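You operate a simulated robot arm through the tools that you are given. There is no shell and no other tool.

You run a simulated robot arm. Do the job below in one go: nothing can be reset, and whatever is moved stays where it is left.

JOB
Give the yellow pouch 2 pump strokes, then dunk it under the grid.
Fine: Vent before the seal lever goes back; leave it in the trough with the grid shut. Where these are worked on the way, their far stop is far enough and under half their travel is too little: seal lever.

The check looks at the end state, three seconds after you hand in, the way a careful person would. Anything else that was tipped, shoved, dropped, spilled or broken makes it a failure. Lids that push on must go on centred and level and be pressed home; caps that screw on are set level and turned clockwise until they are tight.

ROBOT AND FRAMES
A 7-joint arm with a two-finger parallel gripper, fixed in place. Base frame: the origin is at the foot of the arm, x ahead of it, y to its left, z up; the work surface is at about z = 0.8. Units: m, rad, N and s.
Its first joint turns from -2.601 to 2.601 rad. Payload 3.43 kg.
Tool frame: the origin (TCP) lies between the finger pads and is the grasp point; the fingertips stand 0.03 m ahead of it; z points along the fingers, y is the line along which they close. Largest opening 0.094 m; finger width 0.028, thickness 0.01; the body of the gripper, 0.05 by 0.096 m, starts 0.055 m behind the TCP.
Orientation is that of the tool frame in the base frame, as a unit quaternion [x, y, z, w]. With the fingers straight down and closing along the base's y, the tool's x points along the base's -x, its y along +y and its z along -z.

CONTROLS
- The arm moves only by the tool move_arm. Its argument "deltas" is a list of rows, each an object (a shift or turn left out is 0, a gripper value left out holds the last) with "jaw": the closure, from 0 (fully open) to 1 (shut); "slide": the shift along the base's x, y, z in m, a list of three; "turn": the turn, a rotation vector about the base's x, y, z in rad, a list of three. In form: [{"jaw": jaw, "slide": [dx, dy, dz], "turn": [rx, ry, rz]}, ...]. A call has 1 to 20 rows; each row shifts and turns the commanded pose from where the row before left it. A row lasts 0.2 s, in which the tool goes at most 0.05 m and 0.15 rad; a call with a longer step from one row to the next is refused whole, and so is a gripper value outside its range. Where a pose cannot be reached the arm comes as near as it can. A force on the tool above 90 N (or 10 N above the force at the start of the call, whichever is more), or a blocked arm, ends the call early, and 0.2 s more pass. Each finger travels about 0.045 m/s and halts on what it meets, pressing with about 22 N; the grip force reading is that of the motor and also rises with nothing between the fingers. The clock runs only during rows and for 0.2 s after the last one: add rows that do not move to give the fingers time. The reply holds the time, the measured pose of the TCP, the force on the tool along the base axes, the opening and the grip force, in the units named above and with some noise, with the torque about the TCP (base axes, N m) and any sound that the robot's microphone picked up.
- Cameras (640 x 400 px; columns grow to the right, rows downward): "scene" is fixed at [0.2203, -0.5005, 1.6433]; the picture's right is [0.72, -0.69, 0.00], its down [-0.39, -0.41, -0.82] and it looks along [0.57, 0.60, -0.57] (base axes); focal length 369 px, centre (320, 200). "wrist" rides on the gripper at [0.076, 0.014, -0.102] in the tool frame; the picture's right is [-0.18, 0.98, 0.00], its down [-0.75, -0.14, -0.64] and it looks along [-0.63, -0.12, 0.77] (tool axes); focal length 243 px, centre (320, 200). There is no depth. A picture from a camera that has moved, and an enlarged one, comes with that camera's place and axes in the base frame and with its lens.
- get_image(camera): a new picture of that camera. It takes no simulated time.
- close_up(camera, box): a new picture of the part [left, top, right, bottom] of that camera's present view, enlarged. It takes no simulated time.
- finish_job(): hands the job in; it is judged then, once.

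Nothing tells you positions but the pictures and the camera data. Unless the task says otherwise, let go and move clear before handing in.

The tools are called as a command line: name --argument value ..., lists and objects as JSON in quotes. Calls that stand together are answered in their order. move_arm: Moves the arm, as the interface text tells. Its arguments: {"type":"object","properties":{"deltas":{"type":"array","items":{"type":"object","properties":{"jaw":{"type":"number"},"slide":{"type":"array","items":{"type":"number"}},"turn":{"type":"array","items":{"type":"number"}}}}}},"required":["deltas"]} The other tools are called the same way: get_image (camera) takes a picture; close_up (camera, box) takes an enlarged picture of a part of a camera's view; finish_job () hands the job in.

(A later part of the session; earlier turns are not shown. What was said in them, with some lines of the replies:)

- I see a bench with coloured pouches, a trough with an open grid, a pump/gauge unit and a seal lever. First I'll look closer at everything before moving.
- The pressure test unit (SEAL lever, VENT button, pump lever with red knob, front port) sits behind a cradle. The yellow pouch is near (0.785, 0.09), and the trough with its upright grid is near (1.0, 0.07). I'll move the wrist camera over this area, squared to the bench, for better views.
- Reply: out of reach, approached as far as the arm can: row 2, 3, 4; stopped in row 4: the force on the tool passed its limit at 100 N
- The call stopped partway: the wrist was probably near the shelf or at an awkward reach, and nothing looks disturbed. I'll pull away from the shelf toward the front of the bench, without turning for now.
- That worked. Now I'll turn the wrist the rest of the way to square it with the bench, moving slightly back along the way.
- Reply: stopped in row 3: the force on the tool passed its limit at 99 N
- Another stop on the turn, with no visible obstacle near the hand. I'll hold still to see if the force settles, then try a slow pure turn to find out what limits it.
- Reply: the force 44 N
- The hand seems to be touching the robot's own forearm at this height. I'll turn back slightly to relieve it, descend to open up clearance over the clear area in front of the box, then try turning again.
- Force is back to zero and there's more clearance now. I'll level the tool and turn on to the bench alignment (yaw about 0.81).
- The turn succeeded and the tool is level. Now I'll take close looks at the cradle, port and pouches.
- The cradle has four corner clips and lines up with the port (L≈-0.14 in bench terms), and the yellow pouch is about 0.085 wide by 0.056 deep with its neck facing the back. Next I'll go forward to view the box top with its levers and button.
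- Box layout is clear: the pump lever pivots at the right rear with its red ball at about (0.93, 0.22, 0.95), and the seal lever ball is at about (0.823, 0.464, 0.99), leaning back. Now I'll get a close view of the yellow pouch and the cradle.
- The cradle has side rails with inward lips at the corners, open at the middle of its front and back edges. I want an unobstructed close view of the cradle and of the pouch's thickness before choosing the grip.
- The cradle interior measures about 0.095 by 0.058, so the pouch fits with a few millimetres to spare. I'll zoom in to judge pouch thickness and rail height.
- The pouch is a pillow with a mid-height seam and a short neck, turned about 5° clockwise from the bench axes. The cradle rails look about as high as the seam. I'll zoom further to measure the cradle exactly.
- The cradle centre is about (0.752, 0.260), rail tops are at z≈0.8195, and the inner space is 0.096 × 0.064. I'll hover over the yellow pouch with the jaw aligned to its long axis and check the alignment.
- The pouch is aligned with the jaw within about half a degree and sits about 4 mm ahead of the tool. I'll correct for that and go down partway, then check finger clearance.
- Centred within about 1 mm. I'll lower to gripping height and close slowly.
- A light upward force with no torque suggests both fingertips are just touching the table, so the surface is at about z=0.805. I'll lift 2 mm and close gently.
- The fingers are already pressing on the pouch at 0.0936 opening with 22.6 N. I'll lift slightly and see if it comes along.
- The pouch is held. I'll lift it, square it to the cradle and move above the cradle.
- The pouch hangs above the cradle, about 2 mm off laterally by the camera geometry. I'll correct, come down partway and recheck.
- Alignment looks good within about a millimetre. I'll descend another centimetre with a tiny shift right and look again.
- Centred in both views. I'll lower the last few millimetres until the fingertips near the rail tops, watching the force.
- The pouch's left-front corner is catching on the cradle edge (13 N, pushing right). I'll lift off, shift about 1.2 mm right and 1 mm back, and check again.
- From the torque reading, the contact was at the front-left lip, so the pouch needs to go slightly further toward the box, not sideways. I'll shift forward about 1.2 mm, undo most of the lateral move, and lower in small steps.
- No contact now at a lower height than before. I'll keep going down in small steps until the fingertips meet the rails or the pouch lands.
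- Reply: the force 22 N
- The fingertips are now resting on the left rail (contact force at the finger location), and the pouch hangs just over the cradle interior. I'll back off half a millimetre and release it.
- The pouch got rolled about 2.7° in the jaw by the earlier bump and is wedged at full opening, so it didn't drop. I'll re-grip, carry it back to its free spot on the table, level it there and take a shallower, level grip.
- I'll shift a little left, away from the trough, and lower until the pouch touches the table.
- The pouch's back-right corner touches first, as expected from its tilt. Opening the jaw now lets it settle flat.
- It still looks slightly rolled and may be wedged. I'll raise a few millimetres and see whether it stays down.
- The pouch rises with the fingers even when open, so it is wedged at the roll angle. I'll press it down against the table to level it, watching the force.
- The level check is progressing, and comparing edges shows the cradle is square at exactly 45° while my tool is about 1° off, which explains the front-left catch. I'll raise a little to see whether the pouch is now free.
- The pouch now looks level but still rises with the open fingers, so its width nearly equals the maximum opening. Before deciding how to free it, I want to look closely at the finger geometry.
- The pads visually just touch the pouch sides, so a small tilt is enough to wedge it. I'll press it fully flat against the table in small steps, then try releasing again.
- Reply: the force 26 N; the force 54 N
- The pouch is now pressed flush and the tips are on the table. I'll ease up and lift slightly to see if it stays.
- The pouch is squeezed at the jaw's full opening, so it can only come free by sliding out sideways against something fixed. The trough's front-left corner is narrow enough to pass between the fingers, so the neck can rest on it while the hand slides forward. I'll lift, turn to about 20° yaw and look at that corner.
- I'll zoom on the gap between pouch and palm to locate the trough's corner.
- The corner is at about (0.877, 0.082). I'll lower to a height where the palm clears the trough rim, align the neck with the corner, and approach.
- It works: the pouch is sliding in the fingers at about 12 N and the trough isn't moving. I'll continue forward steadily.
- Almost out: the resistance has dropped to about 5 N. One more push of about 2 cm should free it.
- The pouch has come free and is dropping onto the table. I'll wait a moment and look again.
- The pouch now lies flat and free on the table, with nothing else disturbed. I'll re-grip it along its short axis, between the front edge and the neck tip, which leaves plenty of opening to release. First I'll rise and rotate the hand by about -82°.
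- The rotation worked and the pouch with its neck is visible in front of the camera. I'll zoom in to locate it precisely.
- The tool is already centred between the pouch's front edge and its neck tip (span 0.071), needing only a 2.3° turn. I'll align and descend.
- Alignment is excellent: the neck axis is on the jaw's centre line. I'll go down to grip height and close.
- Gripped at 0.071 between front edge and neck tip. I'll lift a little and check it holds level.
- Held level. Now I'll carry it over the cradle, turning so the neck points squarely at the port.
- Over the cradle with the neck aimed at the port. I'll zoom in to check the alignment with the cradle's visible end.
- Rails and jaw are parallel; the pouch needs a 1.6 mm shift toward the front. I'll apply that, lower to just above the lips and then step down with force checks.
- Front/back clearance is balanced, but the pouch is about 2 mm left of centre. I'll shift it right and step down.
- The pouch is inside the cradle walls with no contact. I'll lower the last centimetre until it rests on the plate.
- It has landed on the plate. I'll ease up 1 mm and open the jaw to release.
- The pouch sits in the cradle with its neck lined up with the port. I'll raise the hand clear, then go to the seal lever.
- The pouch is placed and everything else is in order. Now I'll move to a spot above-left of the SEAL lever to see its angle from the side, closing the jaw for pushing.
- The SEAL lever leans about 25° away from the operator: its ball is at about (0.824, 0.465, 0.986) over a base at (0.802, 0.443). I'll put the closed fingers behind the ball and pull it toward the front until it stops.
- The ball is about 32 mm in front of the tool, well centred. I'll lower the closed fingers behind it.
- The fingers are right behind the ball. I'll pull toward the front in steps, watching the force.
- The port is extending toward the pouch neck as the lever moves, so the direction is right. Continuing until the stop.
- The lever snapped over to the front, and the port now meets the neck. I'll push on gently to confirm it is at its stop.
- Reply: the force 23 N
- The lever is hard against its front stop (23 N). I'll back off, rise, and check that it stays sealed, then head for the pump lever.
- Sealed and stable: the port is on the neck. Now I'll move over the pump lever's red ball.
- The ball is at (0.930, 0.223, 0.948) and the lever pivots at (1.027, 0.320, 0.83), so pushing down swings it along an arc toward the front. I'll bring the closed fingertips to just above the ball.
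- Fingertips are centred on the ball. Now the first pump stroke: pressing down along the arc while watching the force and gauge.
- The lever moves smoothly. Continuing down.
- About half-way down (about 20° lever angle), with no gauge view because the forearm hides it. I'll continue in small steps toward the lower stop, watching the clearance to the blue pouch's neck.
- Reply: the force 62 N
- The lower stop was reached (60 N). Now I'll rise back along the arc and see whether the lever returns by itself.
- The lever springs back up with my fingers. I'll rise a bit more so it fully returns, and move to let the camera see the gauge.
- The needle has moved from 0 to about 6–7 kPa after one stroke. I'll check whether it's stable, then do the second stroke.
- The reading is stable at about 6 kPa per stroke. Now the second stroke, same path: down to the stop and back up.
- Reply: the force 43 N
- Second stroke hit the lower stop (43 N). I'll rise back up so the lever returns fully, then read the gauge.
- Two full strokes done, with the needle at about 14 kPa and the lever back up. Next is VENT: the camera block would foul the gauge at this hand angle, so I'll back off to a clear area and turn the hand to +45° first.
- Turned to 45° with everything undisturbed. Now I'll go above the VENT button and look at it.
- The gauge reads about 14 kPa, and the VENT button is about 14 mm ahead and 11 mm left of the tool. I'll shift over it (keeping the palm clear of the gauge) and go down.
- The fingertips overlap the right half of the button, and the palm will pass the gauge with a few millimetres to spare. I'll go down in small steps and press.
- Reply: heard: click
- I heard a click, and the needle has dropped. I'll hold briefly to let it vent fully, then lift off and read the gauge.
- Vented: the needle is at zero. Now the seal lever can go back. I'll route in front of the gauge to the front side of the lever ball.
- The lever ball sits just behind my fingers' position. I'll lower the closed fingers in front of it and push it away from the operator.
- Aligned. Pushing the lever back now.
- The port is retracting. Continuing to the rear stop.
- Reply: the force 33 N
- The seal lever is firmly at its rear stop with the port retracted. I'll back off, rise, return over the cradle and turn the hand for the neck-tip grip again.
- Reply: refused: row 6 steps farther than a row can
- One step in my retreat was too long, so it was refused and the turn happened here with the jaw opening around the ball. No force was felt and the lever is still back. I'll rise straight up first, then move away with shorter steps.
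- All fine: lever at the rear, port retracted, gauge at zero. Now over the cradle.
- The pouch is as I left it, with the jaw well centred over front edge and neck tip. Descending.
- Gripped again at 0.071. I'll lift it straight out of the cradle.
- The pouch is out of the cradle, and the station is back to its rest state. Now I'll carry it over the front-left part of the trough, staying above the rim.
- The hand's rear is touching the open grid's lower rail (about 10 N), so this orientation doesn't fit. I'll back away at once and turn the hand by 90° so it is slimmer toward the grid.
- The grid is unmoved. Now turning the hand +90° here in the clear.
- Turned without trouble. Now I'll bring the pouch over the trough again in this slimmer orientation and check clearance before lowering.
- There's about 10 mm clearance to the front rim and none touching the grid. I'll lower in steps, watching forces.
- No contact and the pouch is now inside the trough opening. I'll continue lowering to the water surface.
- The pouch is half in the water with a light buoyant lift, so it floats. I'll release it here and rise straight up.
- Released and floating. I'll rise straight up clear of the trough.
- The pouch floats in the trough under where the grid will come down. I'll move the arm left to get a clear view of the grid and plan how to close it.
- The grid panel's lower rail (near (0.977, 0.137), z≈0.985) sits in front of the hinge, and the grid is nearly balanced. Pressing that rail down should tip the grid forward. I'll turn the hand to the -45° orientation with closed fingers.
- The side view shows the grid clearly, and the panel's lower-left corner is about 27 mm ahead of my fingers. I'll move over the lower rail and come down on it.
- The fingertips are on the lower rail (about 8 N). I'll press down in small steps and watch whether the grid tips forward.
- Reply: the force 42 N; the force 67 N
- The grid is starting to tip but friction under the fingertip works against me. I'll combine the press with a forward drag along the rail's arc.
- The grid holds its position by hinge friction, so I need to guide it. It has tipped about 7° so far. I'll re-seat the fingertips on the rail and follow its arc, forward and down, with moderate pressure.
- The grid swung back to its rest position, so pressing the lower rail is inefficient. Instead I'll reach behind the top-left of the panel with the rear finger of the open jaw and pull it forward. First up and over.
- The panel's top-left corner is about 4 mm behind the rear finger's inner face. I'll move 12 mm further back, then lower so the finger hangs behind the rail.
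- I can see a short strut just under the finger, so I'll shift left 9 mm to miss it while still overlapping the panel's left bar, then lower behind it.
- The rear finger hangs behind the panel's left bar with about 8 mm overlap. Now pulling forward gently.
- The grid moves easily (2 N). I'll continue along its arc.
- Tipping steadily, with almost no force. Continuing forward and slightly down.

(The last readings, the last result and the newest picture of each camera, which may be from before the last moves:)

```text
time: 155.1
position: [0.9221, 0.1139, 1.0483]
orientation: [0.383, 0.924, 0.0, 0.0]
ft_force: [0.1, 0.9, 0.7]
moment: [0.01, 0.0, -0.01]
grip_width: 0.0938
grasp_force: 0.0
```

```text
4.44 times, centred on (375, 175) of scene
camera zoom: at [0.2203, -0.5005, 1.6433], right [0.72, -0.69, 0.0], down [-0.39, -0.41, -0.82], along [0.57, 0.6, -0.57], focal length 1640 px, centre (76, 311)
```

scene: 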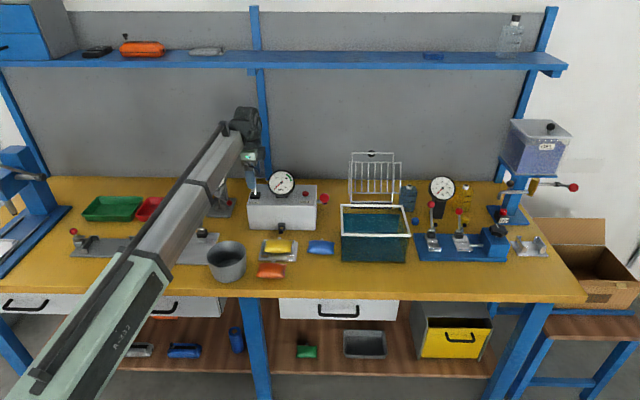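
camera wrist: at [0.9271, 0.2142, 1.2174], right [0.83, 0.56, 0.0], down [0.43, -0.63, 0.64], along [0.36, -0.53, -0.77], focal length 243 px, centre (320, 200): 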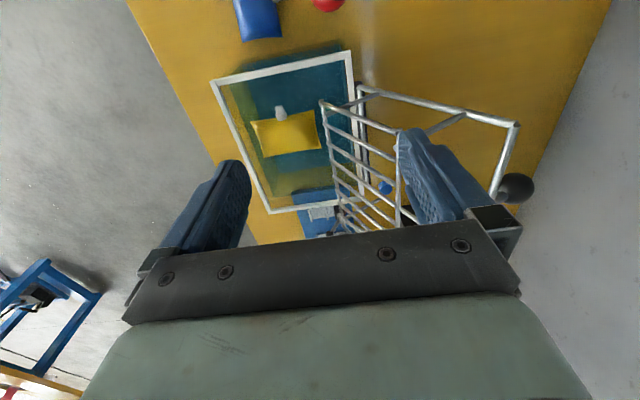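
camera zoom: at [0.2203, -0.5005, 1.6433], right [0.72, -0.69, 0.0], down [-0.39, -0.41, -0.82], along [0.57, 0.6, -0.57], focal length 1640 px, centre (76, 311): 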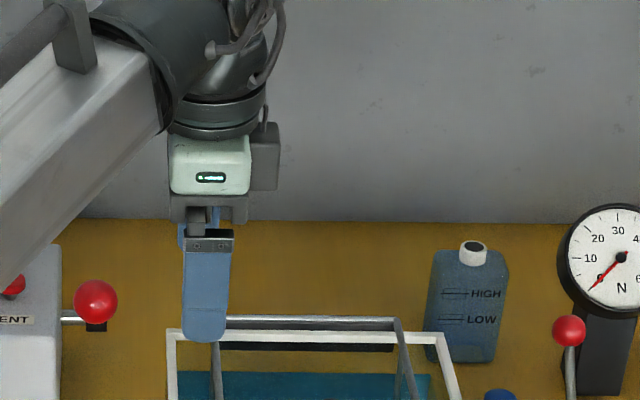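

The grid passed its balance point and swung shut by itself, with the panel under water and the pouch beneath it. I'll rise clear and inspect.

move_arm --deltas '[{"slide": [0, 0, 0.03]}, {"slide": [-0.02, 0.01, 0.02]}, {"slide": [-0.03, 0.01, 0]}, {"slide": [-0.03, 0.01, 0]}, {}]'

get_image --camera "wrist"

close_up --camera "scene" --box '[330, 170, 430, 270]'

get_image --camera "scene"

```text
time: 156.3
position: [0.8415, 0.143, 1.0983]
orientation: [0.384, 0.923, 0.001, 0.0]
ft_force: [0.5, 0.4, 0.1]
moment: [0.01, 0.04, -0.02]
grip_width: 0.094
grasp_force: 0.1
```

```text
taken
camera wrist: at [0.7986, 0.2089, 1.1998], right [0.83, 0.56, 0.0], down [0.43, -0.63, 0.64], along [0.36, -0.53, -0.77], focal length 243 px, centre (320, 200)
```

wrist: 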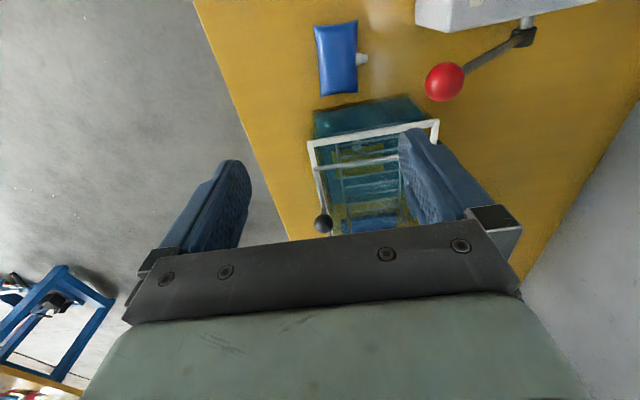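

```text
4.00 times, centred on (380, 220) of scene
camera zoom: at [0.2203, -0.5005, 1.6433], right [0.72, -0.69, 0.0], down [-0.39, -0.41, -0.82], along [0.57, 0.6, -0.57], focal length 1476 px, centre (80, 120)
```

zoom: 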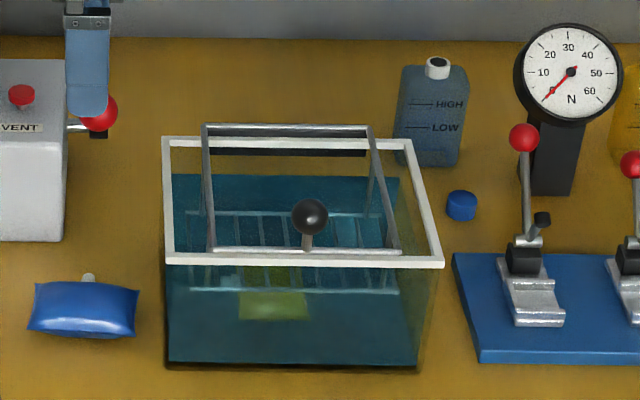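

```text
taken
```

scene: 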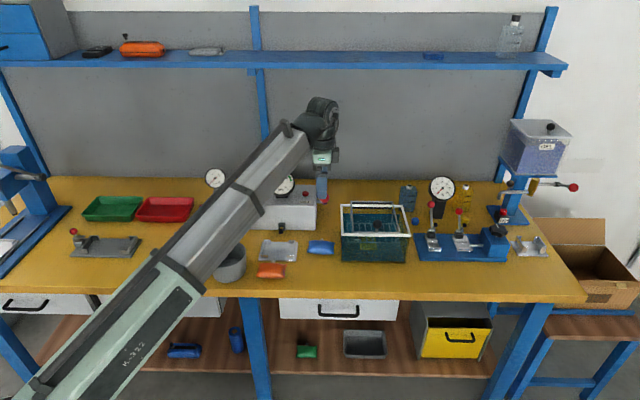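

The grid lies level across the trough, with its panel under water and the yellow pouch held beneath it. To be sure it's fully home, I'll press lightly on its knob with closed fingers.

move_arm --deltas '[{"jaw": 1.0, "slide": [0.02, -0.02, 0]}, {"slide": [0.0285, -0.0376, -0.01]}, {"slide": [0.0285, -0.0376, -0.01]}, {"slide": [0.0285, -0.0376, -0.01]}, {}, {}]'

get_image --camera "wrist"

close_up --camera "scene" --box '[330, 160, 430, 260]'

```text
time: 157.7
position: [0.9492, 0.0097, 1.0668]
orientation: [0.384, 0.924, 0.0, 0.0]
ft_force: [-0.8, -0.3, 0.1]
moment: [0.0, -0.02, 0.01]
grip_width: 0.0001
grasp_force: 21.5
```

```text
taken
camera wrist: at [0.9044, 0.0756, 1.1696], right [0.83, 0.56, 0.0], down [0.43, -0.63, 0.64], along [0.36, -0.53, -0.77], focal length 243 px, centre (320, 200)
```

wrist: 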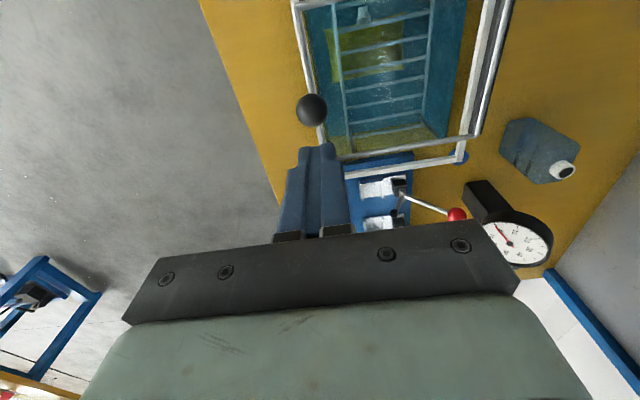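

```text
4.00 times, centred on (380, 210) of scene
camera zoom: at [0.2203, -0.5005, 1.6433], right [0.72, -0.69, 0.0], down [-0.39, -0.41, -0.82], along [0.57, 0.6, -0.57], focal length 1476 px, centre (80, 160)
```

zoom: 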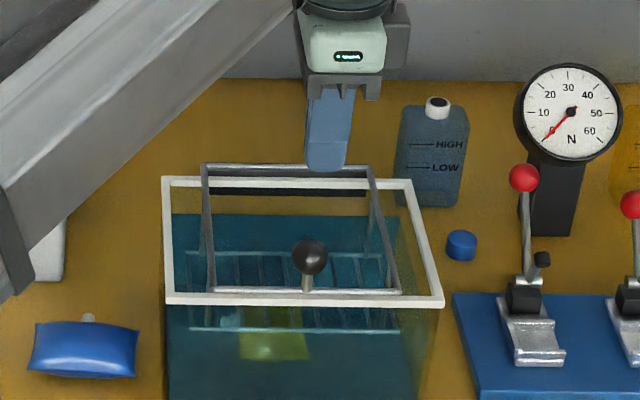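

move_arm --deltas '[{"slide": [-0.0055, -0.0054, -0.02]}, {"slide": [0, 0, -0.025]}, {"slide": [0, 0, -0.018]}, {}]'

move_arm --deltas '[{"slide": [0, 0, -0.004]}, {}]'

move_arm --deltas '[{"slide": [0, 0, -0.003]}, {}]'

move_arm --deltas '[{"slide": [0, 0, -0.003]}, {}]'

close_up --camera "scene" --box '[330, 160, 430, 260]'

```text
time: 158.7
position: [0.9417, 0.0047, 1.0046]
orientation: [0.383, 0.924, 0.001, 0.0]
ft_force: [-0.6, -0.2, -0.2]
moment: [0.0, -0.02, 0.01]
grip_width: 0.0
grasp_force: 22.0
```

```text
time: 159.3
position: [0.9416, 0.0038, 1.0043]
orientation: [0.383, 0.924, 0.001, 0.002]
ft_force: [1.8, -2.2, 32.9]
moment: [0.04, -0.05, 0.09]
grip_width: 0.0
grasp_force: 22.2
```

```text
time: 159.9
position: [0.9434, 0.0036, 1.0024]
orientation: [0.383, 0.924, 0.002, 0.003]
ft_force: [9.6, -5.6, 74.6]
moment: [0.11, -0.31, 0.06]
grip_width: 0.0001
grasp_force: 21.8
```

```text
time: 160.3
position: [0.9422, 0.0046, 1.0045]
orientation: [0.384, 0.923, 0.0, 0.005]
ft_force: [-11.0, -0.2, 27.3]
moment: [0.07, 0.35, 0.07]
grip_width: 0.0001
grasp_force: 21.8
stopped in row 2: the force on the tool passed its limit at 92 N (the readings are from after the stop); the commanded pose is now the measured one
```

```text
4.00 times, centred on (380, 210) of scene
camera zoom: at [0.2203, -0.5005, 1.6433], right [0.72, -0.69, 0.0], down [-0.39, -0.41, -0.82], along [0.57, 0.6, -0.57], focal length 1476 px, centre (80, 160)
```

zoom: 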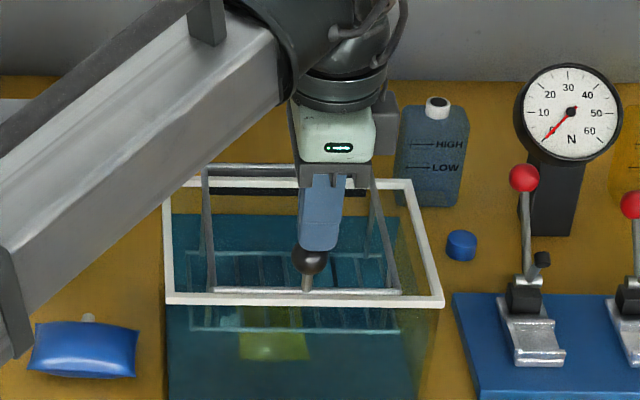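

The knob is rigid, so the grid is fully shut against its stop. I'll lift straight off and move the arm clear to check the final scene.

move_arm --deltas '[{"slide": [0, 0, 0.02]}, {"slide": [0, 0, 0.03]}, {"slide": [0, 0, 0.03]}, {"slide": [-0.02, 0.02, 0]}, {"slide": [-0.03, 0.03, 0]}, {"slide": [-0.03, 0.035, 0]}, {"slide": [-0.02, 0.04, 0]}, {}]'

get_image --camera "scene"

close_up --camera "scene" --box '[330, 170, 430, 270]'

get_image --camera "wrist"

```text
time: 162.2
position: [0.8433, 0.1301, 1.0795]
orientation: [0.384, 0.923, 0.001, 0.003]
ft_force: [-0.4, 0.8, 0.3]
moment: [-0.01, 0.02, 0.01]
grip_width: 0.0
grasp_force: 22.4
```

```text
taken
```

scene: 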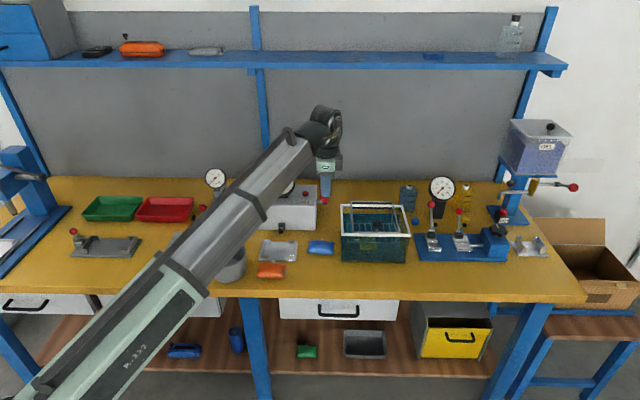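

```text
4.00 times, centred on (380, 220) of scene
camera zoom: at [0.2203, -0.5005, 1.6433], right [0.72, -0.69, 0.0], down [-0.39, -0.41, -0.82], along [0.57, 0.6, -0.57], focal length 1476 px, centre (80, 120)
```

zoom: 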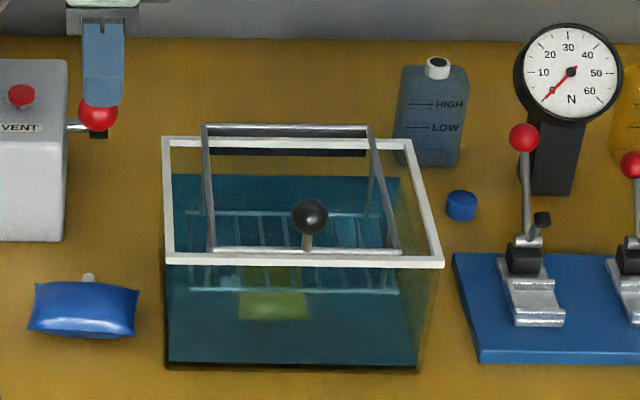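

```text
taken
camera wrist: at [0.7984, 0.1946, 1.1815], right [0.83, 0.56, 0.01], down [0.43, -0.63, 0.65], along [0.37, -0.53, -0.76], focal length 243 px, centre (320, 200)
```

wrist: 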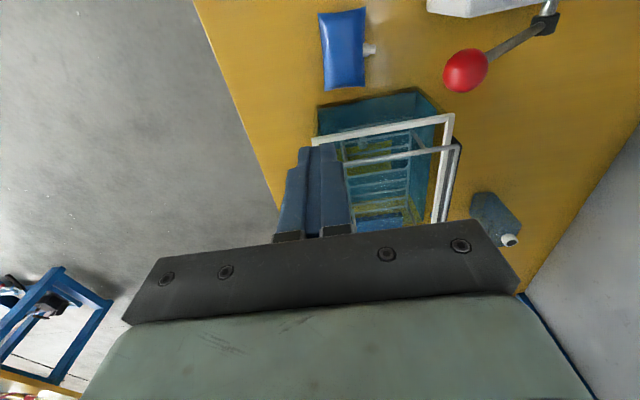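

The grid is shut with the pouch held under water. I'll shift the arm once to check the left part of the bench before handing in.

move_arm --deltas '[{"slide": [-0.02, -0.04, 0]}, {"slide": [-0.02, -0.045, 0]}, {"slide": [-0.01, -0.045, 0]}, {"slide": [-0.01, -0.045, 0]}, {"slide": [0, -0.045, 0]}, {"slide": [0, -0.045, 0]}, {}]'

get_image --camera "scene"

close_up --camera "scene" --box '[190, 150, 350, 290]'

```text
time: 163.8
position: [0.7843, -0.1366, 1.0804]
orientation: [0.383, 0.924, 0.003, 0.003]
ft_force: [0.2, 0.2, 0.3]
moment: [-0.03, -0.02, -0.01]
grip_width: 0.0
grasp_force: 21.7
```

```text
taken
```

scene: 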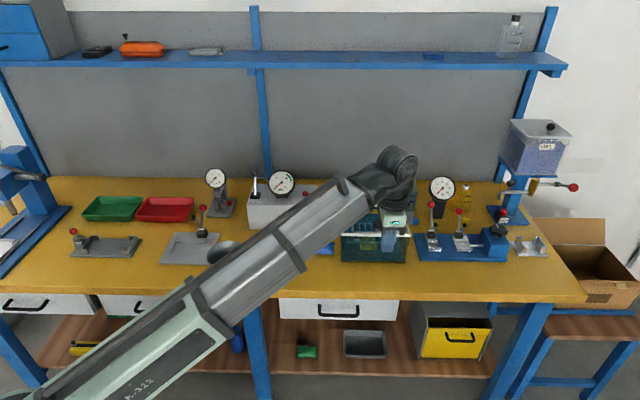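

```text
2.86 times, centred on (270, 220) of scene
camera zoom: at [0.2203, -0.5005, 1.6433], right [0.72, -0.69, 0.0], down [-0.39, -0.41, -0.82], along [0.57, 0.6, -0.57], focal length 1054 px, centre (463, 143)
```

zoom: 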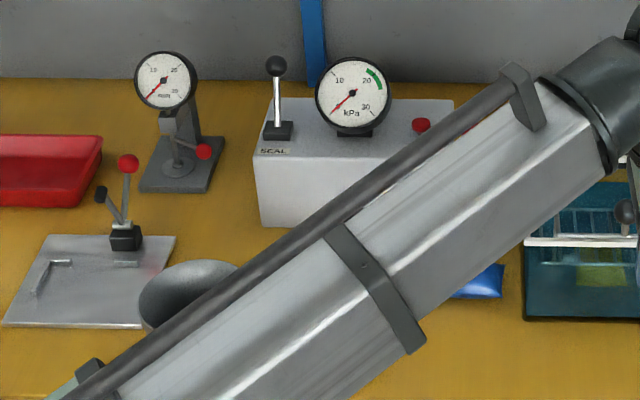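

Everything checks out: seal lever back, gauge at zero, pouch under the shut grid in the trough, and the other objects undisturbed. The hand is empty and clear, so I'm handing in the job.

finish_job

```text
The job is handed in.
```

The yellow pouch got its 2 pump strokes and is now in the trough, under water and under the shut grid. The job is handed in; I don't have the check's result.

- **Pump and vent:** I moved the seal lever to its far stop. The gauge read about 14 kPa after the two full strokes. I pressed VENT, it clicked, and the gauge read zero before I put the seal lever back to its rear stop.
- **Grid:** it swung shut on its own once past its balance point. I then pressed the knob to check it was home. That press went harder than I meant, to about 92 N, but the grid did not give and nothing looked disturbed.
- **Pouch handling:** my first grip was as wide as the jaw opens, so the pouch would not come free. I slid it out against the trough's corner, which pressed the neck with about 12 N. It then dropped about 4 cm onto the table. It stayed flat and showed no damage.
- **Bumps:** early on, two moves stopped at about 100 N. I think the hand was touching the robot's own arm, but for the first stop I can't rule out the shelf. Later the hand leaned on the open grid at about 10 N, and my first try at closing it pressed its lower rail at about 68 N. Nothing moved out of place.

At the end the hand was empty and clear. The last camera views showed the other pouches, the cradle and the rest of the bench where they started.
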